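You operate a simulated robot arm through the tools that you are given. There is no shell and no other tool. Be economical: measure what you need, move in short steps, check, and stop when the job is done.

You are at the controls of a simulated robot arm. One attempt, no reset.

Task
Set the slider to 4 MIN, then record up to 6 MIN.
Fine: plug in the red jack; the loaded belt's white band ends at 4 MIN; switch on, keep RECORD down to the mark, hands off the belt while it runs, switch off.

The check looks at the end state, three seconds after you hand in, the way a careful person would. Anything else that was tipped, shoved, dropped, spilled or broken makes it a failure.

Robot
A 6-joint arm with a two-finger parallel gripper, fixed in place. Base frame: the origin is at the foot of the arm, x ahead of it, y to its left, z up. Units: mm, degrees, N and s.
With the tool pointing down near the work surface it reaches from about 160 to 740 mm from the base axis. Its first joint turns from -166.0 to 166.0 degrees. Payload 3.91 kg.
The TCP is the grasp point between the finger pads, 30 mm short of the fingertips. In the tool frame z runs along the fingers and y along their closing line. Largest opening 110 mm; finger width 20, thickness 10; the body of the gripper, 48 by 112 mm, starts 55 mm behind the TCP.
Orientation is told as [roll, pitch, yaw] about the base's x, y, z axes, in that order, counted from this pose: with the fingers straight down and closing along the base's y, the tool's x points along the base's -x, its y along +y and its z along -z.

Tools
- The arm moves only by the tool play_rows. Its argument "series" is text: rows parted by semicolons, each of 7 numbers parted by spaces: the shift along the base's x, y, z in mm, then the turn, a rotation vector about the base's x, y, z in degrees, then the finger opening in mm, from 0 to 110. In form: x y z rx ry rz grip; .... A call has 1 to 10 rows; each row is the pose to reach, as a shift and turn from the pose commanded when the call began. Each row takes 0.2 s and may step no farther than 50 mm and 8.6 degrees from the row before; otherwise, or with a gripper value out of range, the whole call is refused. Where a pose cannot be reached the arm comes as near as it can. A force on the tool above 40 N (or 10 N above the force at the start of the call, whichever is more), or a blocked arm, ends the call early, and 0.2 s more pass. The fingers move at their own pace (about 45 mm/s each) and stop on an object; they squeeze with about 36 N. The grip force told is the motor's: it shows also when the fingers shut on nothing. Time passes only in rows, and 0.2 s behind the last, so rows that repeat a pose let the fingers close. It gives the time, the measured TCP pose, the force on the tool (base axes), the opening and the grip force at its end, in the units of the frame above (readings bear some noise), with the torque about the TCP (base axes, N m) and any sound that the robot's microphone picked up, and new pictures: "views" is both (left out), scene, wrist or none.
- Cameras (640 x 400 px; columns grow to the right, rows downward): "scene" is fixed at [52.4, 517.5, 1581.3]; the picture's right is [-0.92, -0.39, 0.00], its down [-0.36, 0.84, -0.41] and it looks along [0.16, -0.38, -0.91] (base axes); focal length 214 px, centre (320, 200). "wrist" rides on the gripper at [71, 22, -107] in the tool frame; the picture's right is [-0.29, 0.96, 0.00], its down [-0.76, -0.23, -0.61] and it looks along [-0.58, -0.18, 0.79] (tool axes); focal length 243 px, centre (320, 200).
- raise_lower(by): slides the trunk up (or, below 0, down) by that many mm; the arm rides with it, the base frame stays. It gives what a move gives, with no picture.
- probe_pixels(camera, pixels): for up to 12 pixels [column, row] of the newest picture of that camera ("zoom" is the newest enlarged one), the place [x, y, z] in the base frame of the surface seen there, good to about 3 mm, but the place of the scene camera against the robot may be out by one fixed shift of up to 25 mm in any direction. It takes no simulated time.
- enlarge(camera, box): a new picture of the part [left, top, right, bottom] of that camera's present view, enlarged. It takes no simulated time.
- sign_off(): hands the job in; it is judged then, once.

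Work in short steps. Measure before you move; look again where a grasp or a placing could have gone wrong, and mend it. You have 80 turns and 200 pictures in all, those below and enlarged ones among them. Open the gripper and draw the arm clear of the work before you hand the job in, unless the task says otherwise; then end with one line.

The tools are called after ">>>" by a JSON object that holds its "method" and its "body". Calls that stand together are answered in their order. play_rows: Moves the arm, as the interface text tells. Its arguments: {"type":"object","properties":{"series":{"type":"string"},"views":{"type":"string","enum":["both","scene","wrist","none"]}},"required":["series"]} The other tools are called the same way: raise_lower (by) slides the trunk up or down; probe_pixels (camera, pixels) gives the place of the surface under pixels of a picture; enlarge (camera, box) takes an enlarged picture of a part of a camera's view; sign_off () hands the job in.

At the start:

```text
time: 0.0
tool_pos: [226.4, 286.6, 1170.7]
orientation: [0.0, -0.1, 0.0]
wrist_force: [-1.2, 0.8, -0.6]
moment: [0.02, -0.01, 0.01]
grip_width: 110.0
gripper_force: 0.0
trunk travel left (down, up): [-525.0, 65.0]
```

scene: 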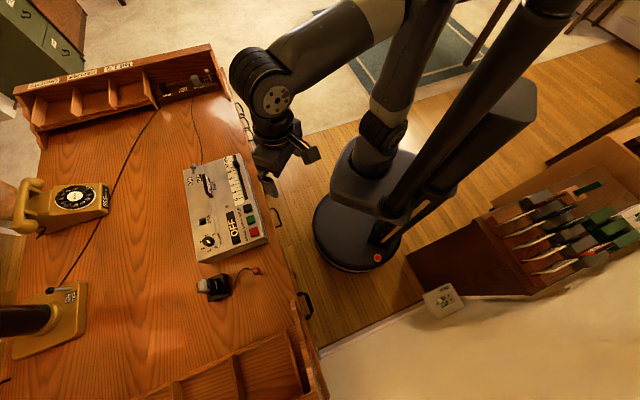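
wrist: 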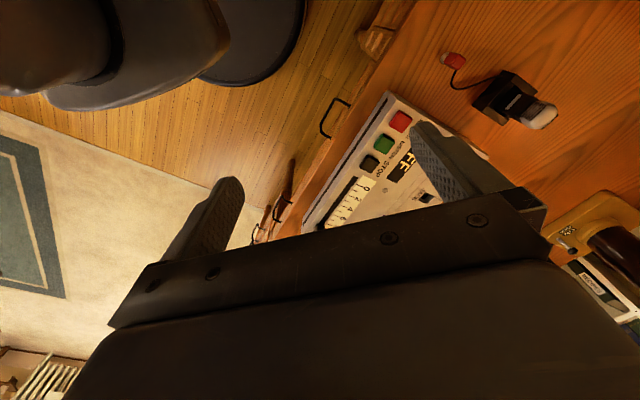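

The desk holds a recorder (scene px 190-265,155-260), a mic with a red-tipped cord (px 200-260,265-300), and a rack on the right with belts maybe. I look closer.

>>> {"method": "enlarge", "body": {"camera": "scene", "box": [170, 140, 290, 310]}}

>>> {"method": "enlarge", "body": {"camera": "scene", "box": [400, 130, 640, 330]}}

>>> {"method": "enlarge", "body": {"camera": "scene", "box": [10, 40, 250, 140]}}

>>> {"method": "enlarge", "body": {"camera": "wrist", "box": [300, 40, 580, 240]}}

```text
2.35 times, centred on (230, 225) of scene
```

zoom: 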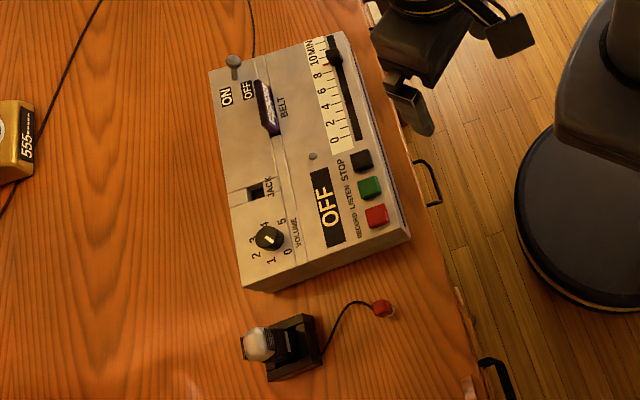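

```text
2.00 times, centred on (520, 230) of scene
```

zoom: 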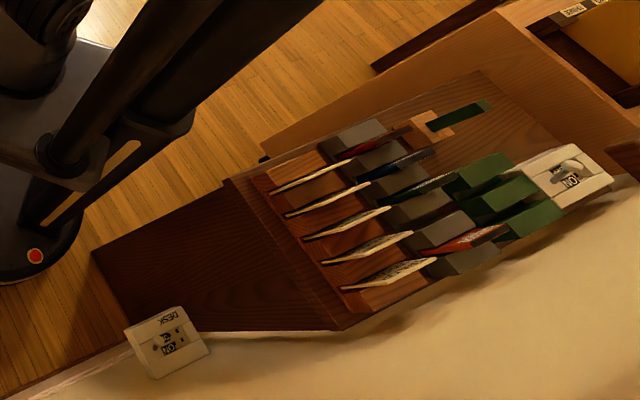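

```text
2.67 times, centred on (130, 90) of scene
```

zoom: 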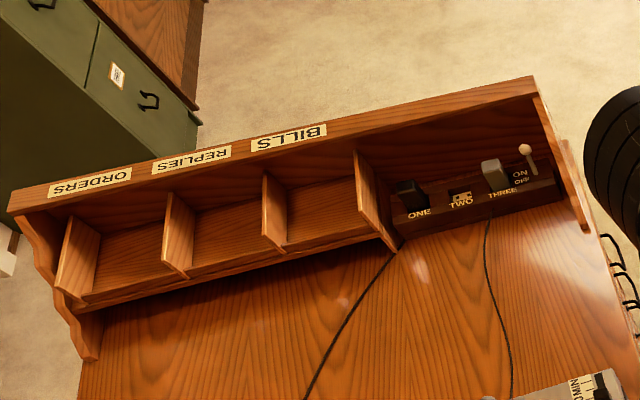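

```text
2.00 times, centred on (440, 140) of wrist
```

zoom: 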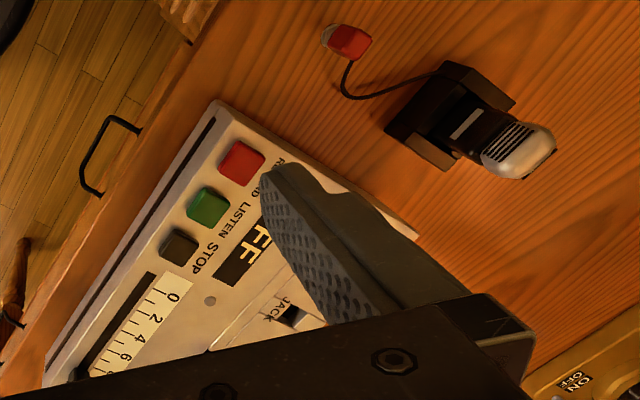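

The recorder has an ON/OFF toggle, belt slot, jack socket, slider near 9 MIN and three buttons. I measure key points.

>>> {"method": "probe_pixels", "body": {"camera": "wrist", "pixels": [[453, 60], [452, 75], [500, 95], [400, 120], [383, 143], [369, 163], [427, 197], [385, 190], [360, 210], [390, 95], [470, 130], [480, 50]]}}

>>> {"method": "enlarge", "body": {"camera": "scene", "box": [180, 145, 270, 205]}}

>>> {"method": "enlarge", "body": {"camera": "scene", "box": [150, 60, 230, 110]}}

>>> {"method": "enlarge", "body": {"camera": "scene", "box": [190, 200, 280, 310]}}

>>> {"method": "enlarge", "body": {"camera": "scene", "box": [420, 275, 470, 325]}}

```text
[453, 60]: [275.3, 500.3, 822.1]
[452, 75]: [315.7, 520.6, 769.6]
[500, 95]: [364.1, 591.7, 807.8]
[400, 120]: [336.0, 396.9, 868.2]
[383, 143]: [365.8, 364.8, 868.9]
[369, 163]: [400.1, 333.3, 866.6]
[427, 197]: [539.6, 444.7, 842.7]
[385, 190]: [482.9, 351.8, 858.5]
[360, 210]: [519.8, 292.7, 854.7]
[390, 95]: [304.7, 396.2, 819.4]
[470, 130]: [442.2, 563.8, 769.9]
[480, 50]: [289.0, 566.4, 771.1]
```

```text
6.67 times, centred on (225, 175) of scene
```

zoom: 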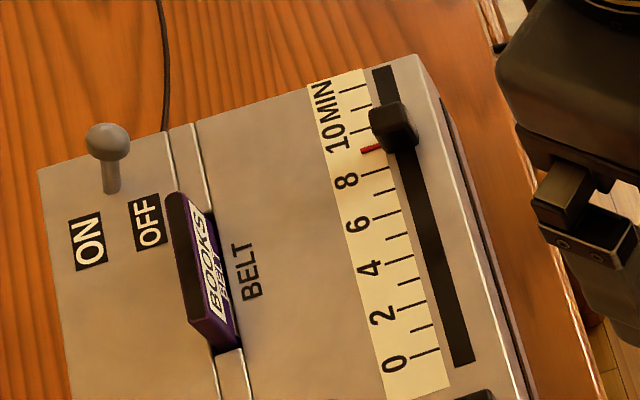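

```text
8.00 times, centred on (190, 85) of scene
```

zoom: 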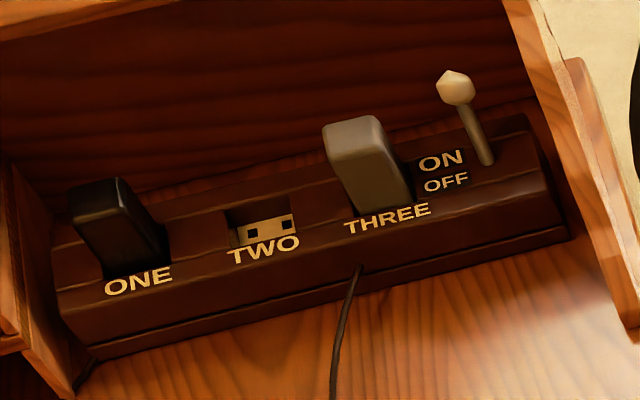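

```text
3.64 times, centred on (235, 255) of scene
```

zoom: 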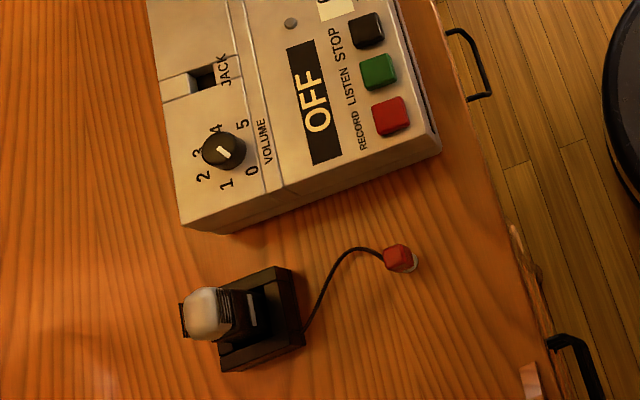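

```text
8.00 times, centred on (445, 300) of scene
```

zoom: 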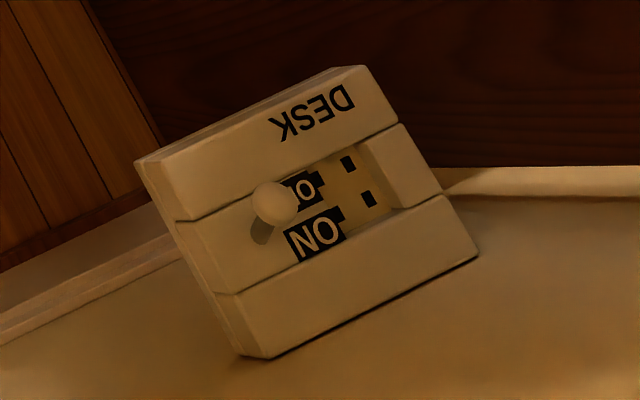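

I probe corresponding points in the scene view to work out the fixed shift and the recorder geometry.

>>> {"method": "enlarge", "body": {"camera": "scene", "box": [180, 145, 280, 305]}}

>>> {"method": "probe_pixels", "body": {"camera": "scene", "pixels": [[255, 231.5], [253, 220], [250.5, 210], [238, 171], [246, 165], [239, 202], [195, 166], [210, 186], [203, 220], [208, 240], [225, 210], [256, 270]]}}

```text
2.50 times, centred on (230, 225) of scene
```

zoom: 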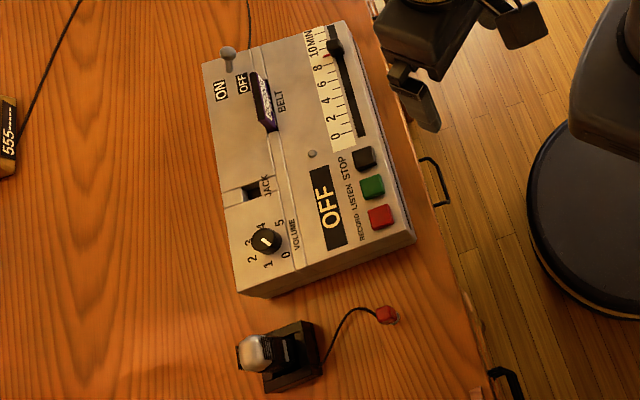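

```text
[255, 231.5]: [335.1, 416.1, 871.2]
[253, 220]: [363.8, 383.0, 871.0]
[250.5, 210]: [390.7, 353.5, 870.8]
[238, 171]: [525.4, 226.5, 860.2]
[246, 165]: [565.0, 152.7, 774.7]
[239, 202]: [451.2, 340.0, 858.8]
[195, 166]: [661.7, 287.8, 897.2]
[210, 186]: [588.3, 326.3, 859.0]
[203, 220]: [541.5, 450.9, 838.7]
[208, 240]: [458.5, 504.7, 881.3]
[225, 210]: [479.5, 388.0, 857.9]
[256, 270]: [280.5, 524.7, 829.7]
```

Recorder top is flat at z≈858 with its long axis along about (0.69,-0.72). I lower the trunk and yaw ~+43° so the wrist camera looks square across the recorder.

>>> {"method": "raise_lower", "body": {"by": -150}}

>>> {"method": "play_rows", "body": {"series": "0 0 0 0 0 8 110; 0 0 0 0 0 16 110; 0 0 0 0 0 24 80; 0 0 0 0 0 32 60; 0 0 0 0 0 40 40; 0 0 0 0 0 45 20", "views": "both"}}

```text
time: 1.8
tool_pos: [225.1, 287.1, 1022.0]
orientation: [0.0, -0.1, 0.0]
wrist_force: [0.7, 0.2, -0.3]
moment: [0.02, -0.02, 0.01]
grip_width: 110.1
gripper_force: 0.1
trunk travel left (down, up): [-375.0, 215.0]
```

```text
time: 3.1
tool_pos: [228.0, 287.5, 1021.1]
orientation: [-0.1, -0.1, 45.1]
wrist_force: [-0.3, 0.8, -0.2]
moment: [0.0, 0.01, 0.02]
grip_width: 24.7
gripper_force: 0.1
trunk travel left (down, up): [-375.0, 215.0]
```

scene: 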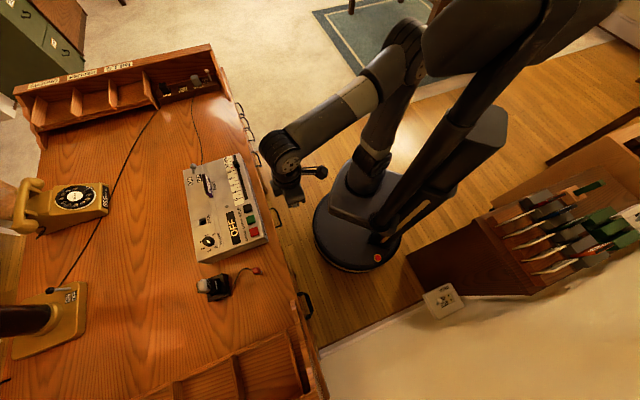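
wrist: 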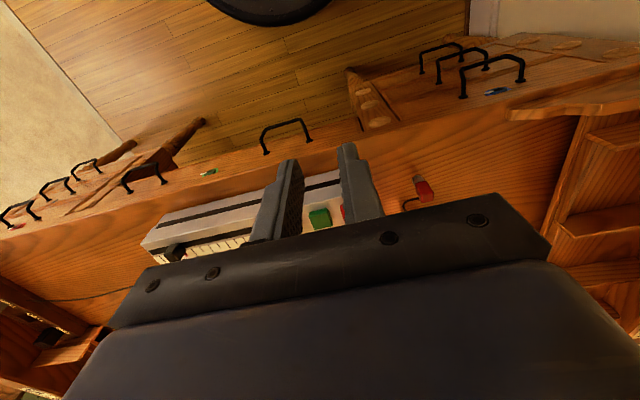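

The camera sees mainly what lies behind the gripper, so I move beyond the recorder to view it from above.

>>> {"method": "play_rows", "body": {"series": "40 20 0 0 0 0 20; 80 40 0 0 0 0 10; 120 60 0 0 0 0 0; 160 80 0 0 0 0 0; 200 100 0 0 0 0 0; 240 120 0 0 0 0 0; 280 140 0 0 0 0 0", "views": "wrist"}}

```text
time: 4.8
tool_pos: [510.1, 428.5, 1020.6]
orientation: [-0.1, 0.0, 45.1]
wrist_force: [-0.7, -1.0, 0.5]
moment: [0.02, -0.01, 0.02]
grip_width: 0.0
gripper_force: 36.1
trunk travel left (down, up): [-375.0, 215.0]
```

wrist: 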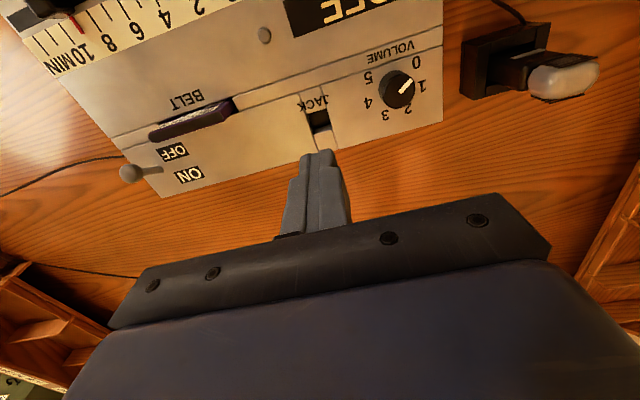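

Good view: jack at (320,118), lever knob (130,173), slider pointer at (78,24). I probe these points.

>>> {"method": "probe_pixels", "body": {"camera": "wrist", "pixels": [[320, 117], [319, 128], [130, 173], [156, 170], [180, 122], [115, 138], [440, 47], [410, 80], [264, 36], [45, 5], [162, 196], [441, 122]]}}

>>> {"method": "enlarge", "body": {"camera": "wrist", "box": [270, 80, 370, 150]}}

>>> {"method": "enlarge", "body": {"camera": "wrist", "box": [0, 0, 200, 130]}}

```text
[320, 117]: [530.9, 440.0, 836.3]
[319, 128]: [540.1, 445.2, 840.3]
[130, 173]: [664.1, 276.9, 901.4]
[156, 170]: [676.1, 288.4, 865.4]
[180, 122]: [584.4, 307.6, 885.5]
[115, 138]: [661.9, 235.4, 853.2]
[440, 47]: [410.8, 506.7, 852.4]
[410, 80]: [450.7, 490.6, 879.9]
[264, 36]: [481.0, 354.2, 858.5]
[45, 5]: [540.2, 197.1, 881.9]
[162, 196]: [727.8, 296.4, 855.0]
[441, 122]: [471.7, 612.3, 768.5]
```

```text
5.71 times, centred on (320, 115) of wrist
```

zoom: 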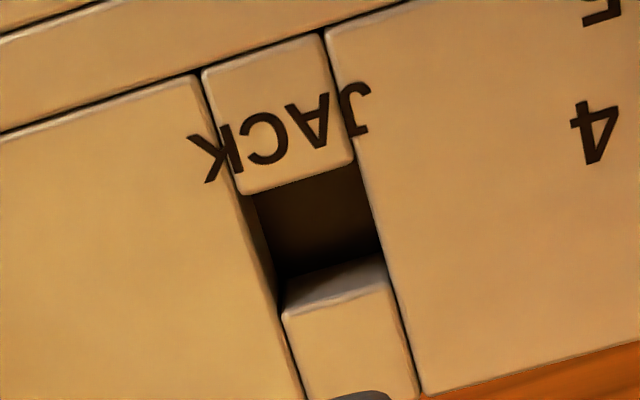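

```text
3.08 times, centred on (100, 65) of wrist
```

zoom: 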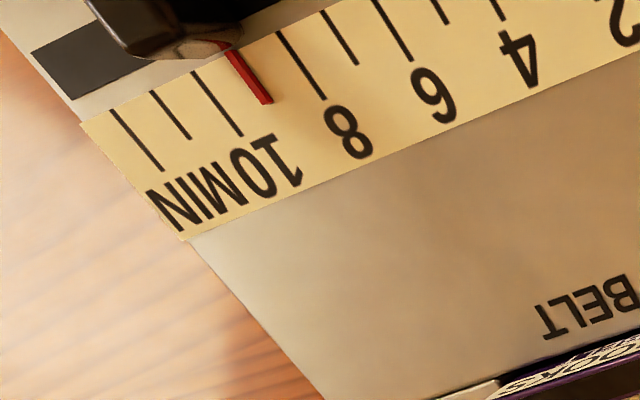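

Pointer currently reads ~9 and labels/ticks are clear (long ticks even minutes). Recorder yaw is ~42.7°. I move above the slider knob (~(540,197,882)) with opened fingers.

>>> {"method": "play_rows", "body": {"series": "7 -45 0 0 0 -2.3 20; 14 -90 -10 0 0 -2.3 40; 21 -135 -20 0 0 -2.3 50; 28 -180 -30 0 0 -2.3 50; 33 -215 -50 0 0 -2.3 50; 33 -215 -50 0 0 -2.3 50", "views": "wrist"}}

```text
time: 6.2
tool_pos: [538.3, 211.0, 971.6]
orientation: [-0.1, -0.1, 42.7]
wrist_force: [-0.2, 0.7, -1.3]
moment: [0.01, 0.03, 0.02]
grip_width: 49.7
gripper_force: 0.0
trunk travel left (down, up): [-375.0, 215.0]
```

wrist: 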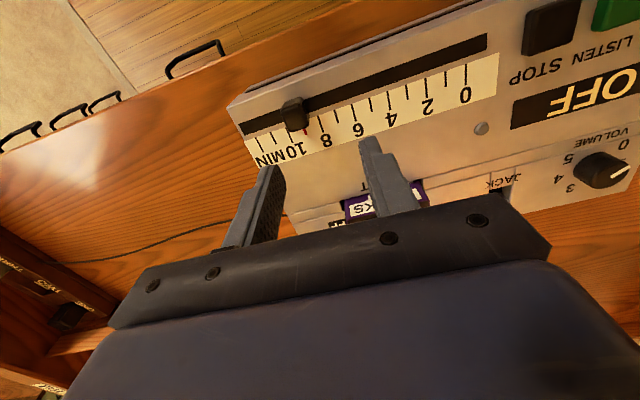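

Clear view. I probe the knob at (294,110) and tick ends.

>>> {"method": "enlarge", "body": {"camera": "wrist", "box": [230, 20, 530, 180]}}

>>> {"method": "probe_pixels", "body": {"camera": "wrist", "pixels": [[292, 105], [290, 119], [306, 128], [466, 68], [429, 79], [391, 92], [355, 105], [486, 42], [243, 128], [545, 20], [481, 128]]}}

```text
2.13 times, centred on (380, 100) of wrist
```

zoom: 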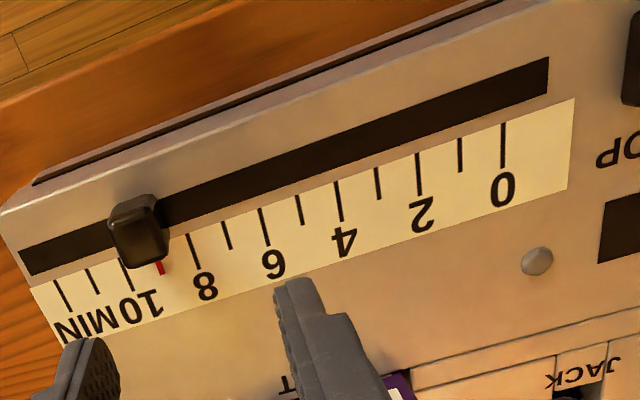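

```text
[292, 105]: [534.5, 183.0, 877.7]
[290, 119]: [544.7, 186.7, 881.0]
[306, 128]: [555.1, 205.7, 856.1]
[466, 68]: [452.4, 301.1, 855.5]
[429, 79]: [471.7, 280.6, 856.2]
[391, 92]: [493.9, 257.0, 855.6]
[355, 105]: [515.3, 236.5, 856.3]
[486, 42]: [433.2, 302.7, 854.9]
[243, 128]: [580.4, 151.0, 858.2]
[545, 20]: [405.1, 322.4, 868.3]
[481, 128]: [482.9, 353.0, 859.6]
```

Ticks are ~15 mm/min along u=(0.695,-0.719); pointer at ~9.2. I move over the knob and descend partway.

>>> {"method": "play_rows", "body": {"series": "4 -21 0 0 0 1.3 50; 4 -21 -40 0 0 1.3 50; 4 -21 -45 0 0 1.3 50", "views": "wrist"}}

>>> {"method": "enlarge", "body": {"camera": "wrist", "box": [200, 80, 480, 260]}}

```text
time: 7.0
tool_pos: [541.4, 190.6, 923.4]
orientation: [0.0, -0.1, 44.0]
wrist_force: [0.7, -0.4, -0.5]
moment: [-0.01, 0.05, -0.02]
grip_width: 50.0
gripper_force: 0.1
trunk travel left (down, up): [-375.0, 215.0]
```

wrist: 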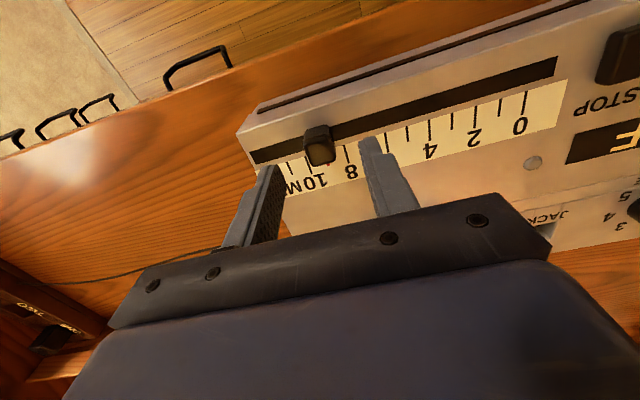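

```text
2.22 times, centred on (340, 170) of wrist
```

zoom: 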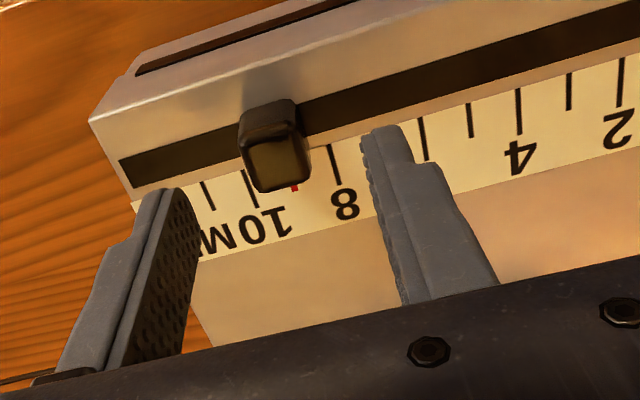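

I check knob location relative to the fingers by probing its top face.

>>> {"method": "probe_pixels", "body": {"camera": "wrist", "pixels": [[311, 131], [329, 127], [322, 142], [316, 162], [334, 156], [328, 164]]}}

```text
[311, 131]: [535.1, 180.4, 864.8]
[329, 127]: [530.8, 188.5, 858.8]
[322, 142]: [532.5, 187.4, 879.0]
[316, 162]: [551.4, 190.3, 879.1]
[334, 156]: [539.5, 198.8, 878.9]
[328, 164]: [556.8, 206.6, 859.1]
```

Knob centre u≈239, v≈521 matches the TCP. I descend and close on it.

>>> {"method": "play_rows", "body": {"series": "0 0 -20 0 0 0 50; 0 0 -30 0 0 0 50; 0 0 -30 0 0 0 30; 0 0 -30 0 0 0 15; 0 0 -30 0 0 0 10; 0 0 -30 0 0 0 10", "views": "wrist"}}

```text
time: 8.3
tool_pos: [543.3, 191.5, 895.9]
orientation: [0.0, 0.0, 44.0]
wrist_force: [0.0, -0.1, 0.3]
moment: [0.18, -0.22, 0.68]
grip_width: 19.6
gripper_force: 36.3
trunk travel left (down, up): [-375.0, 215.0]
```

wrist: 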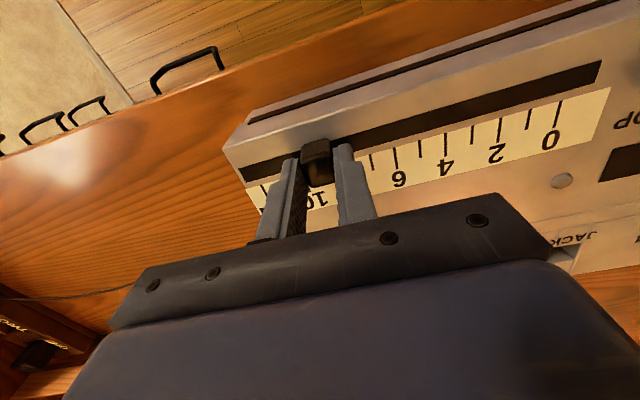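

Knob gripped (19.6 mm). I drag it along -u by ~72 mm.

>>> {"method": "play_rows", "body": {"series": "-8.3 8.6 0 0 0 0 10; -16.7 17.3 0 0 0 0 10; -25 25.9 0 0 0 0 10; -33.4 34.5 0 0 0 0 10; -41.7 43.1 0 0 0 0 10; -50 51.8 0 0 0 0 10", "views": "wrist"}}

>>> {"method": "enlarge", "body": {"camera": "wrist", "box": [240, 80, 480, 240]}}

```text
time: 9.8
tool_pos: [493.1, 243.6, 895.0]
orientation: [0.1, 0.0, 44.0]
wrist_force: [-9.3, -7.6, 1.0]
moment: [-0.45, 0.28, 0.79]
grip_width: 19.5
gripper_force: 35.5
trunk travel left (down, up): [-375.0, 215.0]
```

wrist: 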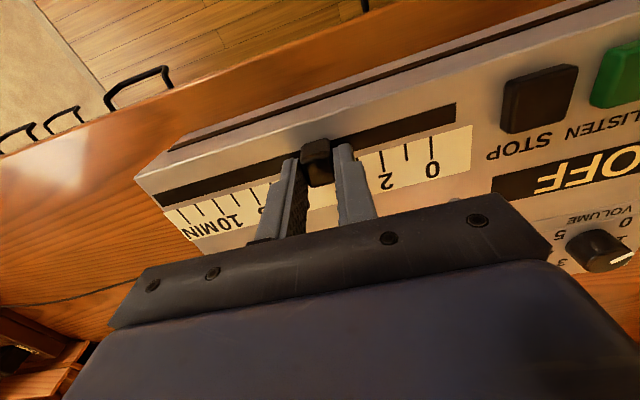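

```text
2.50 times, centred on (360, 160) of wrist
```

zoom: 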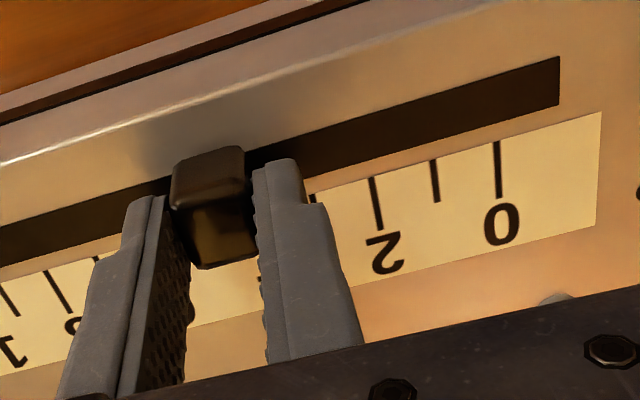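

Moved 72 mm; the pointer is hidden by the fingers. I open and lift to read it.

>>> {"method": "play_rows", "body": {"series": "0 0 0 0 0 0 30; 0 0 0 0 0 0 45; 0 0 25 0 0 0 50; 0 0 70 0 0 0 50; 0 0 75 0 0 0 50", "views": "wrist"}}

>>> {"method": "enlarge", "body": {"camera": "wrist", "box": [220, 60, 460, 200]}}

```text
time: 10.9
tool_pos: [492.4, 242.7, 971.9]
orientation: [-0.1, -0.1, 44.0]
wrist_force: [0.2, -0.5, -0.3]
moment: [0.0, -0.04, 0.01]
grip_width: 50.1
gripper_force: 0.0
trunk travel left (down, up): [-375.0, 215.0]
```

wrist: 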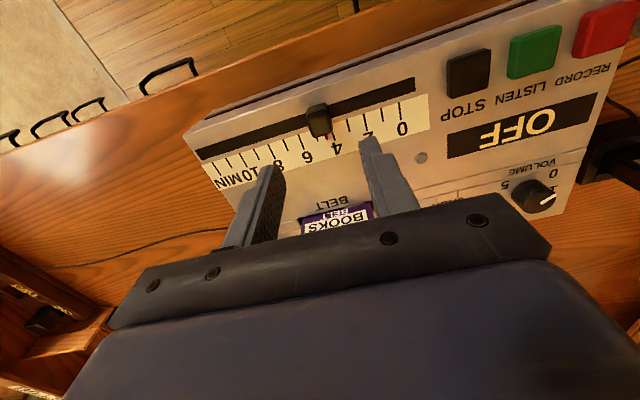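

```text
2.67 times, centred on (340, 130) of wrist
```

zoom: 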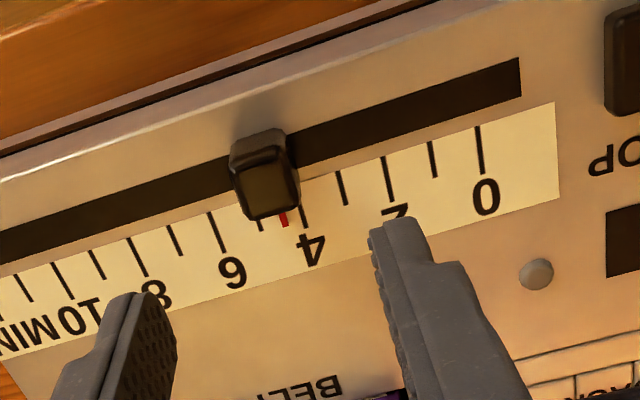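

Pointer is ~4.45. I probe to quantify before re-gripping.

>>> {"method": "probe_pixels", "body": {"camera": "zoom", "pixels": [[284, 220], [306, 218], [261, 225], [389, 190], [220, 240], [480, 160]]}}

```text
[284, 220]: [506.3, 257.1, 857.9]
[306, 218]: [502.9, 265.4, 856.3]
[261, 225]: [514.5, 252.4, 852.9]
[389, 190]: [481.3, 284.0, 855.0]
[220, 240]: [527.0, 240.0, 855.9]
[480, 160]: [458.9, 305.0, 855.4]
```

Pointer at ~4.47; need ~7 mm more. I re-grip, nudge 7 mm, and lift to read again.

>>> {"method": "play_rows", "body": {"series": "-0.7 -0.7 -45 0 0 0 50; -0.7 -0.7 -76 0 0 0 45; -0.7 -0.7 -76 0 0 0 30; -0.7 -0.7 -76 0 0 0 10; -0.7 -0.7 -76 0 0 0 10; -0.7 -0.7 -76 0 0 0 10; -5.6 4.3 -76 0 0 0 10; -5.6 4.3 -76 0 0 0 10", "views": "none"}}

>>> {"method": "play_rows", "body": {"series": "0 0 0 0 0 0 30; 0 0 0 0 0 0 45; 0 0 25 0 0 0 50; 0 0 70 0 0 0 50; 0 0 75 0 0 0 50", "views": "wrist"}}

>>> {"method": "enlarge", "body": {"camera": "wrist", "box": [260, 70, 400, 160]}}

```text
time: 12.8
tool_pos: [488.8, 246.6, 896.9]
orientation: [0.0, -0.1, 44.0]
wrist_force: [0.7, 0.1, 7.2]
moment: [-0.52, 0.38, 0.72]
grip_width: 19.7
gripper_force: 36.1
trunk travel left (down, up): [-375.0, 215.0]
```

```text
time: 13.9
tool_pos: [488.1, 246.8, 970.5]
orientation: [0.0, -0.1, 44.0]
wrist_force: [-0.1, -0.2, -0.3]
moment: [-0.01, 0.01, -0.01]
grip_width: 50.0
gripper_force: 0.0
trunk travel left (down, up): [-375.0, 215.0]
```

wrist: 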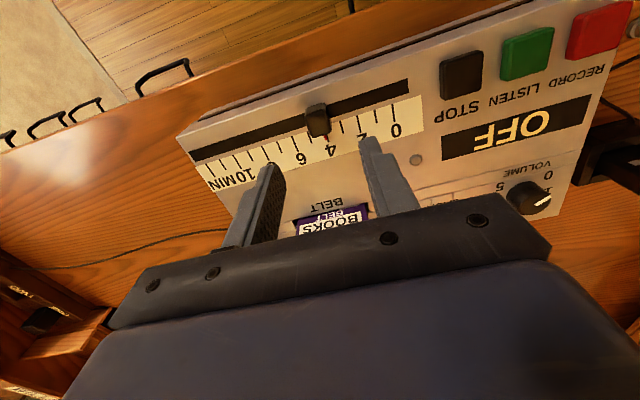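

```text
4.44 times, centred on (330, 115) of wrist
```

zoom: 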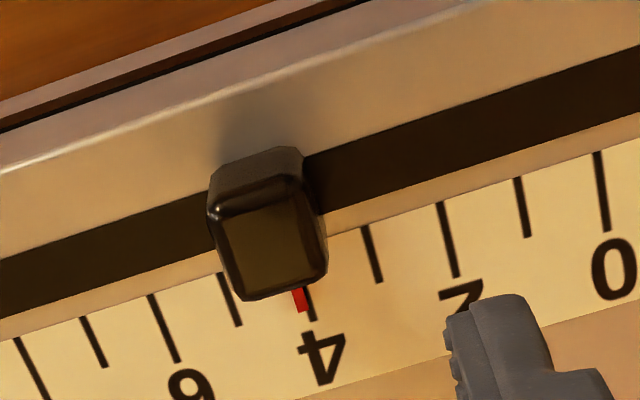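

Pointer is ~0.13 min (2 mm) above 4; one more 2 mm nudge.

>>> {"method": "play_rows", "body": {"series": "0 0 -45 0 0 0 50; 0 0 -75 0 0 0 45; 0 0 -75 0 0 0 30; 0 0 -75 0 0 0 10; 0 0 -75 0 0 0 10; 0 0 -75 0 0 0 10; -1.4 1.5 -75 0 0 0 10; -1.4 1.5 -75 0 0 0 10", "views": "none"}}

>>> {"method": "play_rows", "body": {"series": "0 0 0 0 0 0 30; 0 0 0 0 0 0 45; 0 0 25 0 0 0 50; 0 0 70 0 0 0 50; 0 0 75 0 0 0 50", "views": "wrist"}}

>>> {"method": "enlarge", "body": {"camera": "wrist", "box": [260, 70, 400, 160]}}

```text
time: 15.8
tool_pos: [487.9, 250.5, 894.1]
orientation: [0.0, -0.1, 44.1]
wrist_force: [3.3, 2.8, 0.0]
moment: [-0.01, 0.0, 0.71]
grip_width: 19.5
gripper_force: 36.2
trunk travel left (down, up): [-375.0, 215.0]
```

```text
time: 16.9
tool_pos: [488.6, 249.6, 969.4]
orientation: [0.1, -0.1, 44.0]
wrist_force: [0.9, -0.3, -0.1]
moment: [-0.01, -0.02, 0.0]
grip_width: 50.2
gripper_force: 0.1
trunk travel left (down, up): [-375.0, 215.0]
```

wrist: 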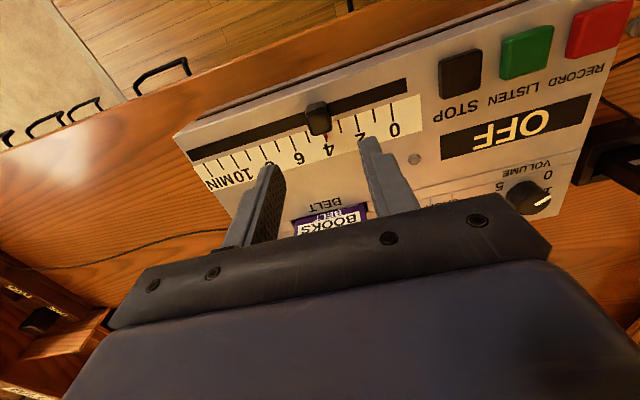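

```text
4.44 times, centred on (330, 115) of wrist
```

zoom: 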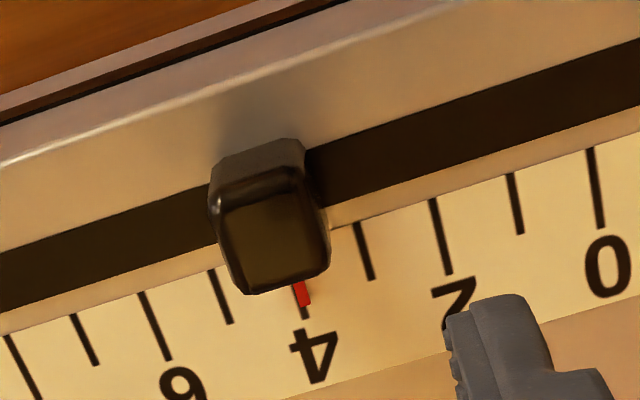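

Pointer sits on 4. Now I move over the red jack near (278,505) to inspect it.

>>> {"method": "play_rows", "body": {"series": "-25 40 0 0 0 0 70; -50 80 0 0 0 0 70; -75 120 0 0 0 0 70; -100 160 0 0 0 0 70; -125 200 0 0 0 0 70; -145 235 0 0 0 0 70; -165 270 0 0 0 0 70", "views": "both"}}

>>> {"method": "enlarge", "body": {"camera": "wrist", "box": [200, 60, 500, 240]}}

```text
time: 18.6
tool_pos: [324.3, 517.7, 971.2]
orientation: [0.0, 0.0, 44.1]
wrist_force: [0.3, 0.4, -0.3]
moment: [-0.01, 0.05, -0.01]
grip_width: 70.1
gripper_force: 0.1
trunk travel left (down, up): [-375.0, 215.0]
```

scene: 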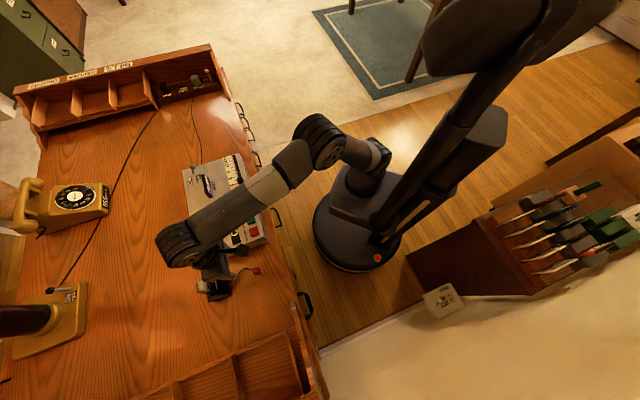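
wrist: 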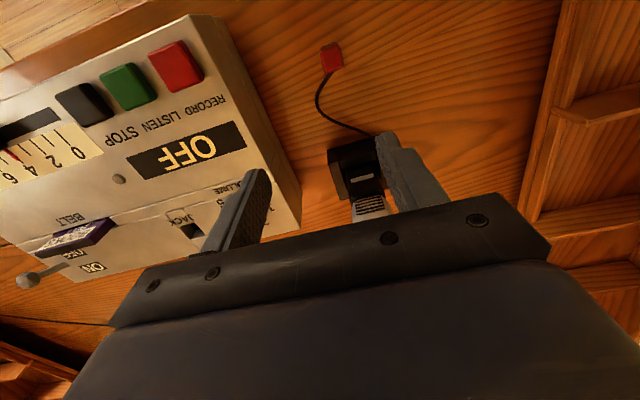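

```text
2.13 times, centred on (350, 150) of wrist
```

zoom: 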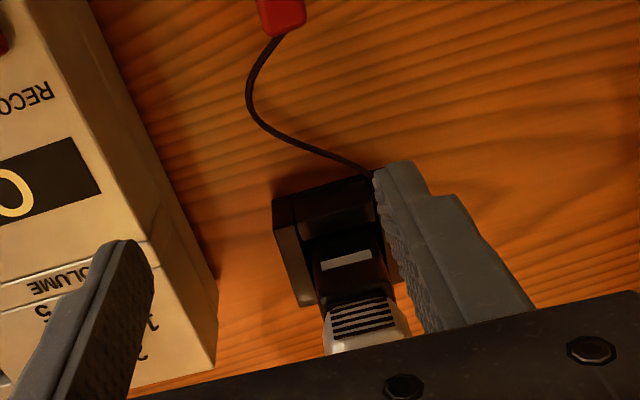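

The jack stands at wrist (333,58). I probe it and move to view it nearer.

>>> {"method": "probe_pixels", "body": {"camera": "wrist", "pixels": [[331, 48], [333, 62], [326, 68], [340, 66], [334, 80], [355, 75], [368, 208], [355, 165], [335, 180]]}}

>>> {"method": "play_rows", "body": {"series": "-25 -20 0 0 0 0 70; -48 -38 0 0 0 0 70; -48 -38 0 0 0 0 70", "views": "wrist"}}

>>> {"method": "enlarge", "body": {"camera": "wrist", "box": [250, 40, 430, 180]}}

```text
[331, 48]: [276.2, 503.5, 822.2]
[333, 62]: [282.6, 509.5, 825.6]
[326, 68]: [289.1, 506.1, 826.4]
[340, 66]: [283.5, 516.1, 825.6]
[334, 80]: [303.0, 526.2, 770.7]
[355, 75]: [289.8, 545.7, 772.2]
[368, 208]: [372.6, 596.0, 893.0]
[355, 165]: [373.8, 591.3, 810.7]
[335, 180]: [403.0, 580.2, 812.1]
```

```text
time: 19.4
tool_pos: [274.1, 481.8, 971.7]
orientation: [0.0, -0.1, 44.0]
wrist_force: [0.1, 0.2, 0.1]
moment: [0.04, 0.02, 0.0]
grip_width: 70.2
gripper_force: 0.0
trunk travel left (down, up): [-375.0, 215.0]
```

wrist: 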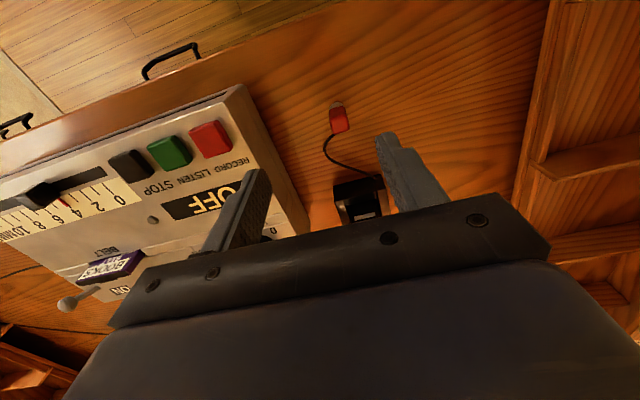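

```text
2.86 times, centred on (340, 110) of wrist
```

zoom: 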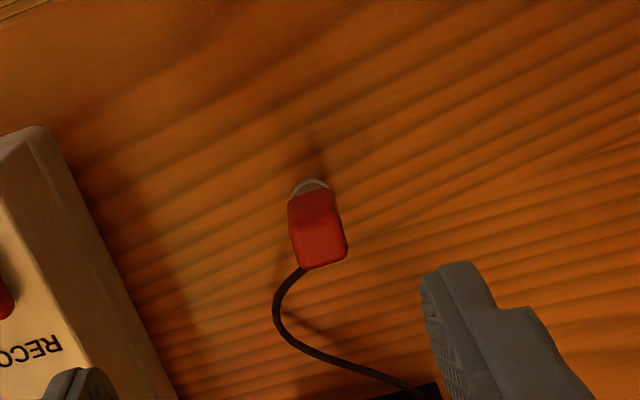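

The jack stands upright, top z≈826, centre ≈(284,510). I go above it and look again before the grasp.

>>> {"method": "play_rows", "body": {"series": "10 28 -40 0 0 0 60; 10 28 -80 0 0 0 55; 10 28 -95 0 0 0 50; 10 28 -95 0 0 0 50", "views": "wrist"}}

>>> {"method": "enlarge", "body": {"camera": "wrist", "box": [240, 90, 420, 230]}}

```text
time: 20.4
tool_pos: [285.2, 509.2, 873.2]
orientation: [0.0, 0.1, 44.0]
wrist_force: [0.2, 0.1, 0.3]
moment: [0.04, 0.01, 0.01]
grip_width: 50.0
gripper_force: 0.0
trunk travel left (down, up): [-375.0, 215.0]
```

wrist: 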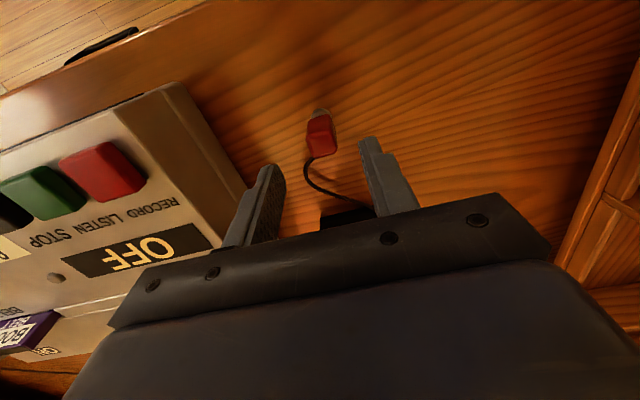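

```text
2.86 times, centred on (330, 160) of wrist
```

zoom: 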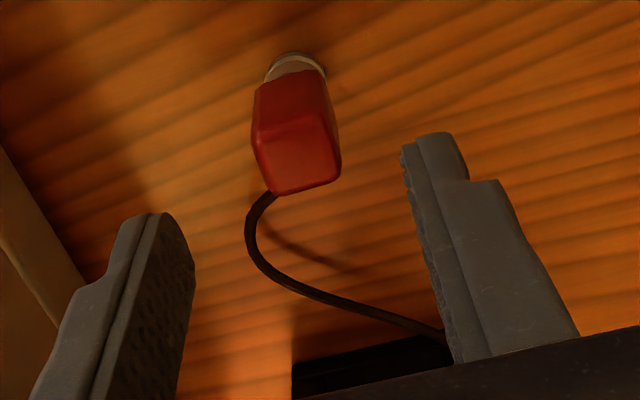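

I probe the jack's top-face corners and lower parts.

>>> {"method": "probe_pixels", "body": {"camera": "zoom", "pixels": [[264, 142], [318, 128], [332, 174], [280, 186], [298, 155], [265, 108], [315, 95], [295, 74], [295, 62], [300, 52]]}}

```text
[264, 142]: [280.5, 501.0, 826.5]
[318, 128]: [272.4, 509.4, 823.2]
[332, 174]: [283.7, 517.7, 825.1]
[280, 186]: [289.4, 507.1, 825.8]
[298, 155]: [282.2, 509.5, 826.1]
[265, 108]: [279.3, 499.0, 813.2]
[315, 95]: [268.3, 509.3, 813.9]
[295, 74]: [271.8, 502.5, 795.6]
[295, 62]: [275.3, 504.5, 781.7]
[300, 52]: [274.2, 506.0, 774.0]
```

Handle spans z 796–826, centre ≈(281.5,508.5). I descend to TCP z≈833 and close.

>>> {"method": "play_rows", "body": {"series": "-3.5 -0.5 -20 0 0 0 50; -3.5 -0.5 -40 0 0 0 50; -3.5 -0.5 -40 0 0 0 30; -3.5 -0.5 -40 0 0 0 15; -3.5 -0.5 -40 0 0 0 8; -3.5 -0.5 -40 0 0 0 8", "views": "wrist"}}

>>> {"method": "enlarge", "body": {"camera": "wrist", "box": [240, 90, 420, 230]}}

```text
time: 21.8
tool_pos: [281.3, 508.5, 835.1]
orientation: [0.0, 0.0, 43.9]
wrist_force: [-0.4, 0.2, 0.9]
moment: [0.03, -0.02, 0.02]
grip_width: 18.9
gripper_force: 36.1
trunk travel left (down, up): [-375.0, 215.0]
```

wrist: 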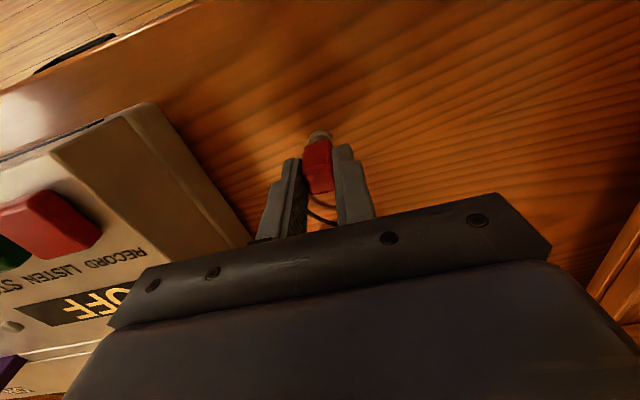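

```text
2.86 times, centred on (330, 160) of wrist
```

zoom: 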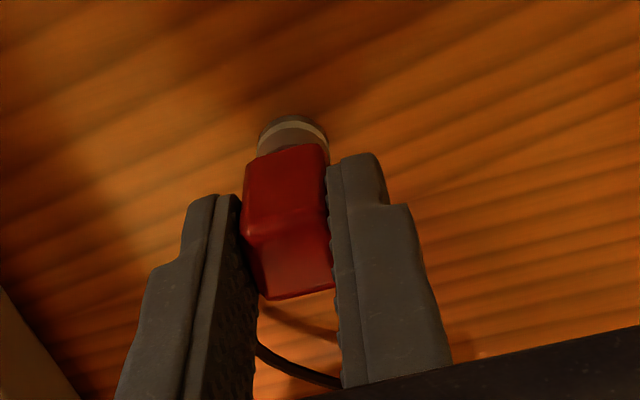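

Gripped at 18.9 mm. I lift straight up and look at the pin.

>>> {"method": "play_rows", "body": {"series": "0 0 15 0 0 0 8; 0 0 40 0 0 0 8; 0 0 75 0 0 0 8; 0 0 110 0 0 0 8", "views": "both"}}

>>> {"method": "enlarge", "body": {"camera": "wrist", "box": [240, 90, 420, 230]}}

>>> {"method": "enlarge", "body": {"camera": "scene", "box": [180, 190, 300, 310]}}

```text
time: 22.8
tool_pos: [278.3, 506.8, 943.7]
orientation: [0.0, 0.1, 44.1]
wrist_force: [-0.2, 0.4, -0.9]
moment: [-0.02, 0.02, 0.02]
grip_width: 18.9
gripper_force: 36.0
trunk travel left (down, up): [-375.0, 215.0]
```

scene: 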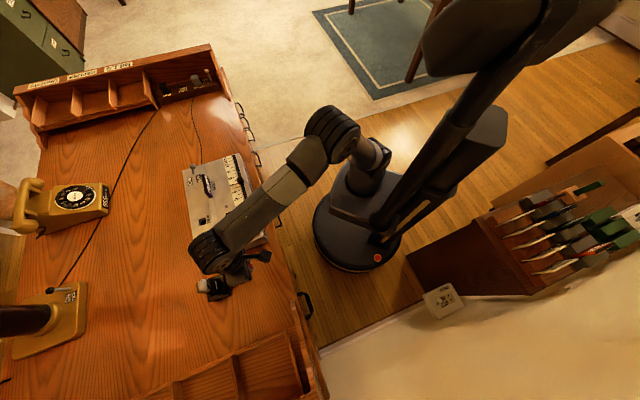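
wrist: 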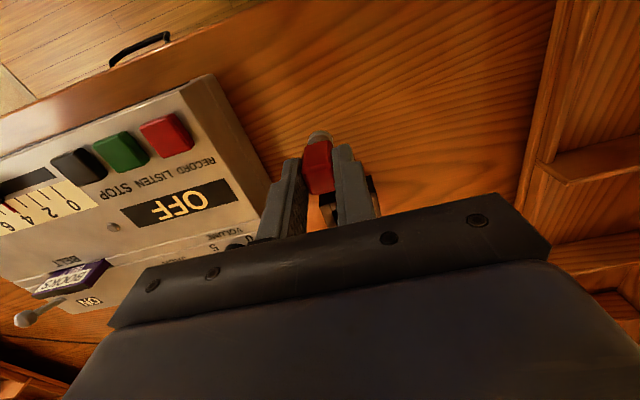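

```text
2.86 times, centred on (330, 160) of wrist
```

zoom: 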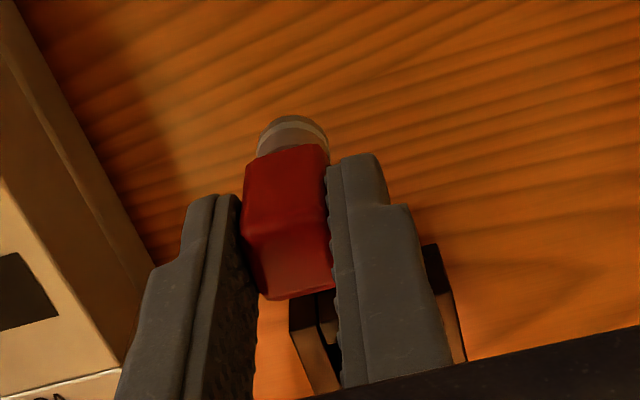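

```text
3.33 times, centred on (240, 250) of scene
```

zoom: 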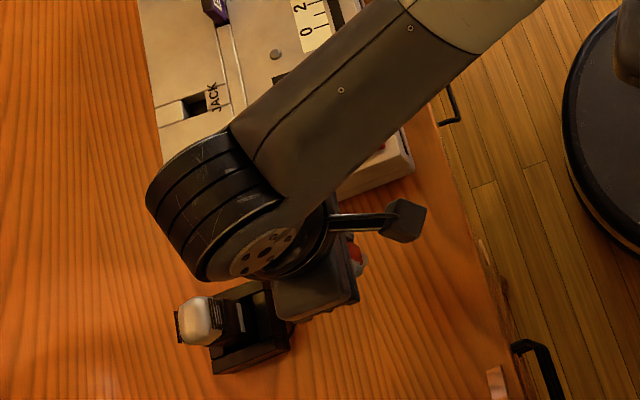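

The pin is a thick silver cylinder, ~22 mm long below the handle. I carry it high to above the JACK hole (~(531,440)) and view the hole.

>>> {"method": "play_rows", "body": {"series": "20 0 30 0 0 0 8; 60 -10 60 0 0 0 8; 100 -20 60 0 0 0 8; 140 -35 60 0 0 0 8; 180 -50 60 0 0 0 8; 220 -60 60 0 0 0 8; 250 -67 60 0 0 0 8; 250 -67 60 0 0 0 8", "views": "wrist"}}

>>> {"method": "enlarge", "body": {"camera": "wrist", "box": [240, 40, 420, 180]}}

```text
refused: row 2 steps farther than a row can; nothing moved
```

```text
2.86 times, centred on (330, 110) of wrist
```

zoom: 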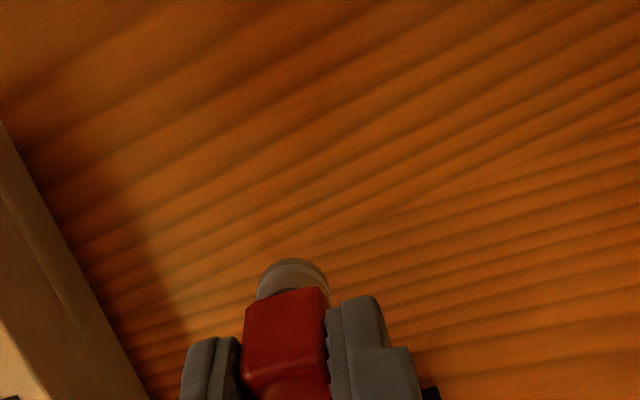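

A row was too long; same path with smaller steps.

>>> {"method": "play_rows", "body": {"series": "10 0 30 0 0 0 8; 40 -10 60 0 0 0 8; 80 -20 60 0 0 0 8; 120 -30 60 0 0 0 8; 160 -42 60 0 0 0 8; 200 -54 60 0 0 0 8; 240 -65 60 0 0 0 8; 250 -67 60 0 0 0 8; 250 -67 60 0 0 0 8", "views": "wrist"}}

>>> {"method": "enlarge", "body": {"camera": "wrist", "box": [240, 40, 420, 180]}}

```text
time: 24.8
tool_pos: [532.0, 440.2, 1003.4]
orientation: [0.0, -0.3, 43.9]
wrist_force: [-0.5, -0.7, 0.0]
moment: [0.01, -0.02, 0.03]
grip_width: 18.8
gripper_force: 36.2
trunk travel left (down, up): [-375.0, 215.0]
```

wrist: 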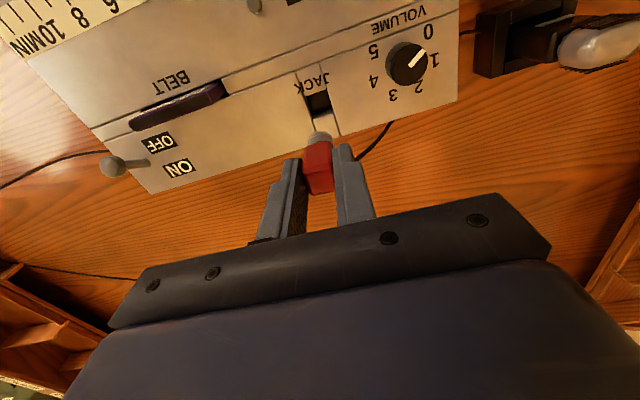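

```text
2.86 times, centred on (330, 110) of wrist
```

zoom: 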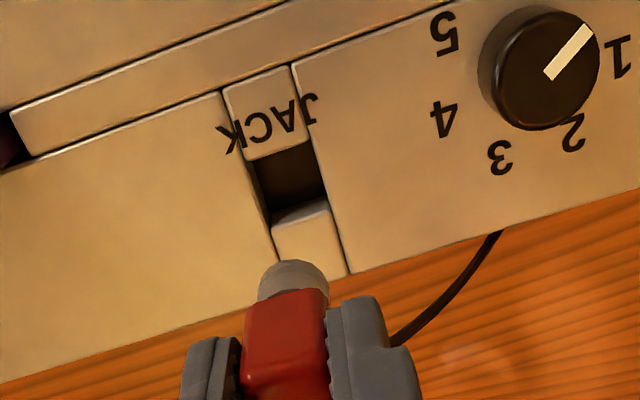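

I probe around the hole rim to find its centre.

>>> {"method": "probe_pixels", "body": {"camera": "zoom", "pixels": [[246, 160], [316, 138], [278, 152], [255, 200], [328, 170], [303, 222], [272, 232], [338, 206], [290, 180], [300, 208], [290, 275]]}}

```text
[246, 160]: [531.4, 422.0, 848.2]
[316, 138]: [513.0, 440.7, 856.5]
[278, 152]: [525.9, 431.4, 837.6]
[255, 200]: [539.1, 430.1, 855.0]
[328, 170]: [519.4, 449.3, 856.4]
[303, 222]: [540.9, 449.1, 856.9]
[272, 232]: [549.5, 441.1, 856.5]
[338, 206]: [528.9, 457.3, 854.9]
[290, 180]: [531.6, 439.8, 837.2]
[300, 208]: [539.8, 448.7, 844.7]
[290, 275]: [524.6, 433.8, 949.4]
```

Hole centre ≈(530,440.5), about 22×26 mm; pin ≈16 mm. I shift 1.5 mm and descend, pausing above the hole.

>>> {"method": "play_rows", "body": {"series": "-1.5 0.6 -30 0 0 0 8; -1.5 0.6 -60 0 0 0 8; -1.5 0.6 -68 0 0 0 8; -1.5 0.6 -68 0 0 0 8", "views": "wrist"}}

>>> {"method": "enlarge", "body": {"camera": "wrist", "box": [240, 80, 420, 220]}}

```text
time: 25.8
tool_pos: [529.6, 441.7, 937.6]
orientation: [-0.1, -0.1, 44.0]
wrist_force: [0.3, -0.5, -0.8]
moment: [-0.02, 0.03, 0.02]
grip_width: 18.9
gripper_force: 36.0
trunk travel left (down, up): [-375.0, 215.0]
```

wrist: 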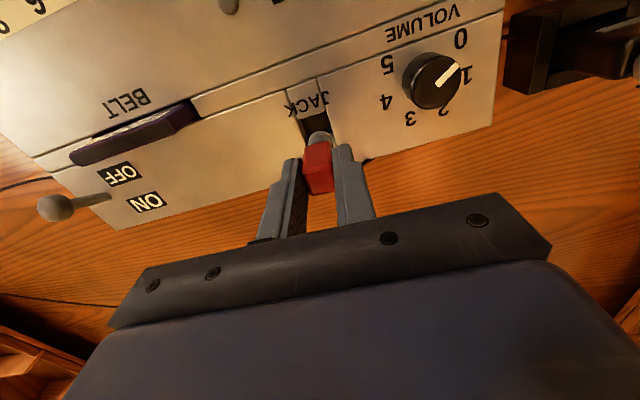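

```text
2.86 times, centred on (330, 150) of wrist
```

zoom: 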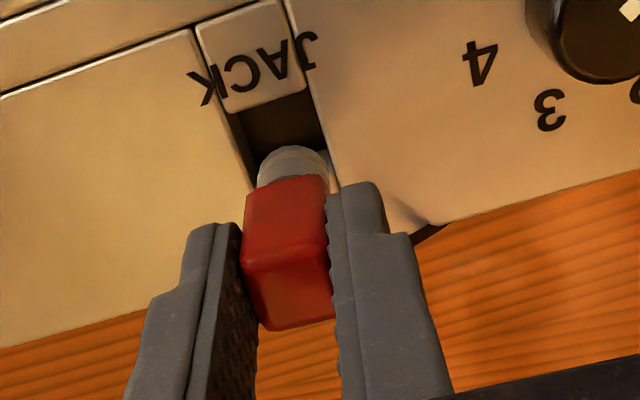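

The pin lines up with the hole. I lower slowly to TCP z≈898.

>>> {"method": "play_rows", "body": {"series": "0 0 -8 0 0 0 8; 0 0 -16 0 0 0 8; 0 0 -24 0 0 0 8; 0 0 -32 0 0 0 8; 0 0 -37 0 0 0 8; 0 0 -40 0 0 0 8", "views": "wrist"}}

>>> {"method": "enlarge", "body": {"camera": "wrist", "box": [240, 80, 420, 220]}}

```text
time: 26.8
tool_pos: [530.2, 443.5, 915.5]
orientation: [-0.1, -1.0, 44.1]
wrist_force: [0.2, 1.0, 10.5]
moment: [0.07, 0.11, 0.03]
grip_width: 18.8
gripper_force: 35.6
trunk travel left (down, up): [-375.0, 215.0]
stopped in row 5: the force on the tool passed its limit at 63 N (the readings are from after the stop); the commanded pose is now the measured one
```

wrist: 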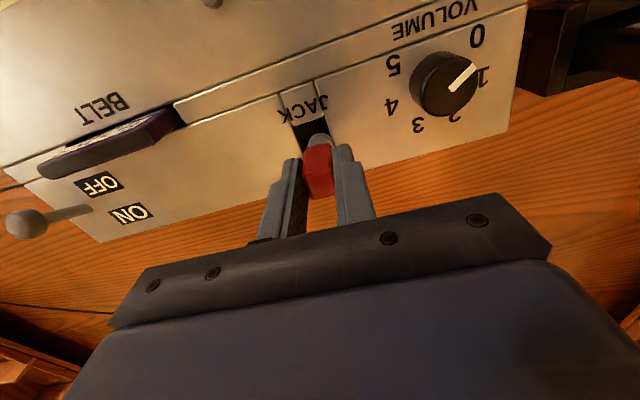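

```text
2.86 times, centred on (330, 150) of wrist
```

zoom: 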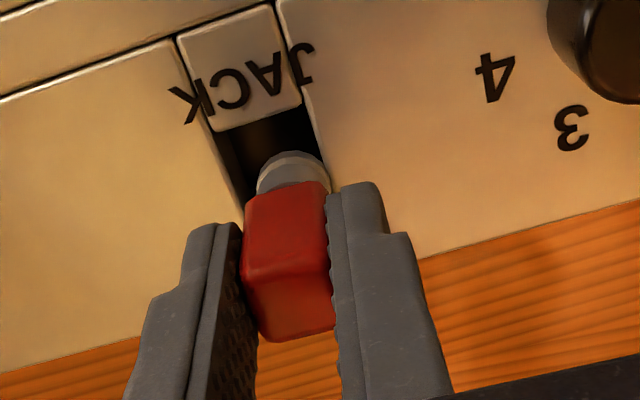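

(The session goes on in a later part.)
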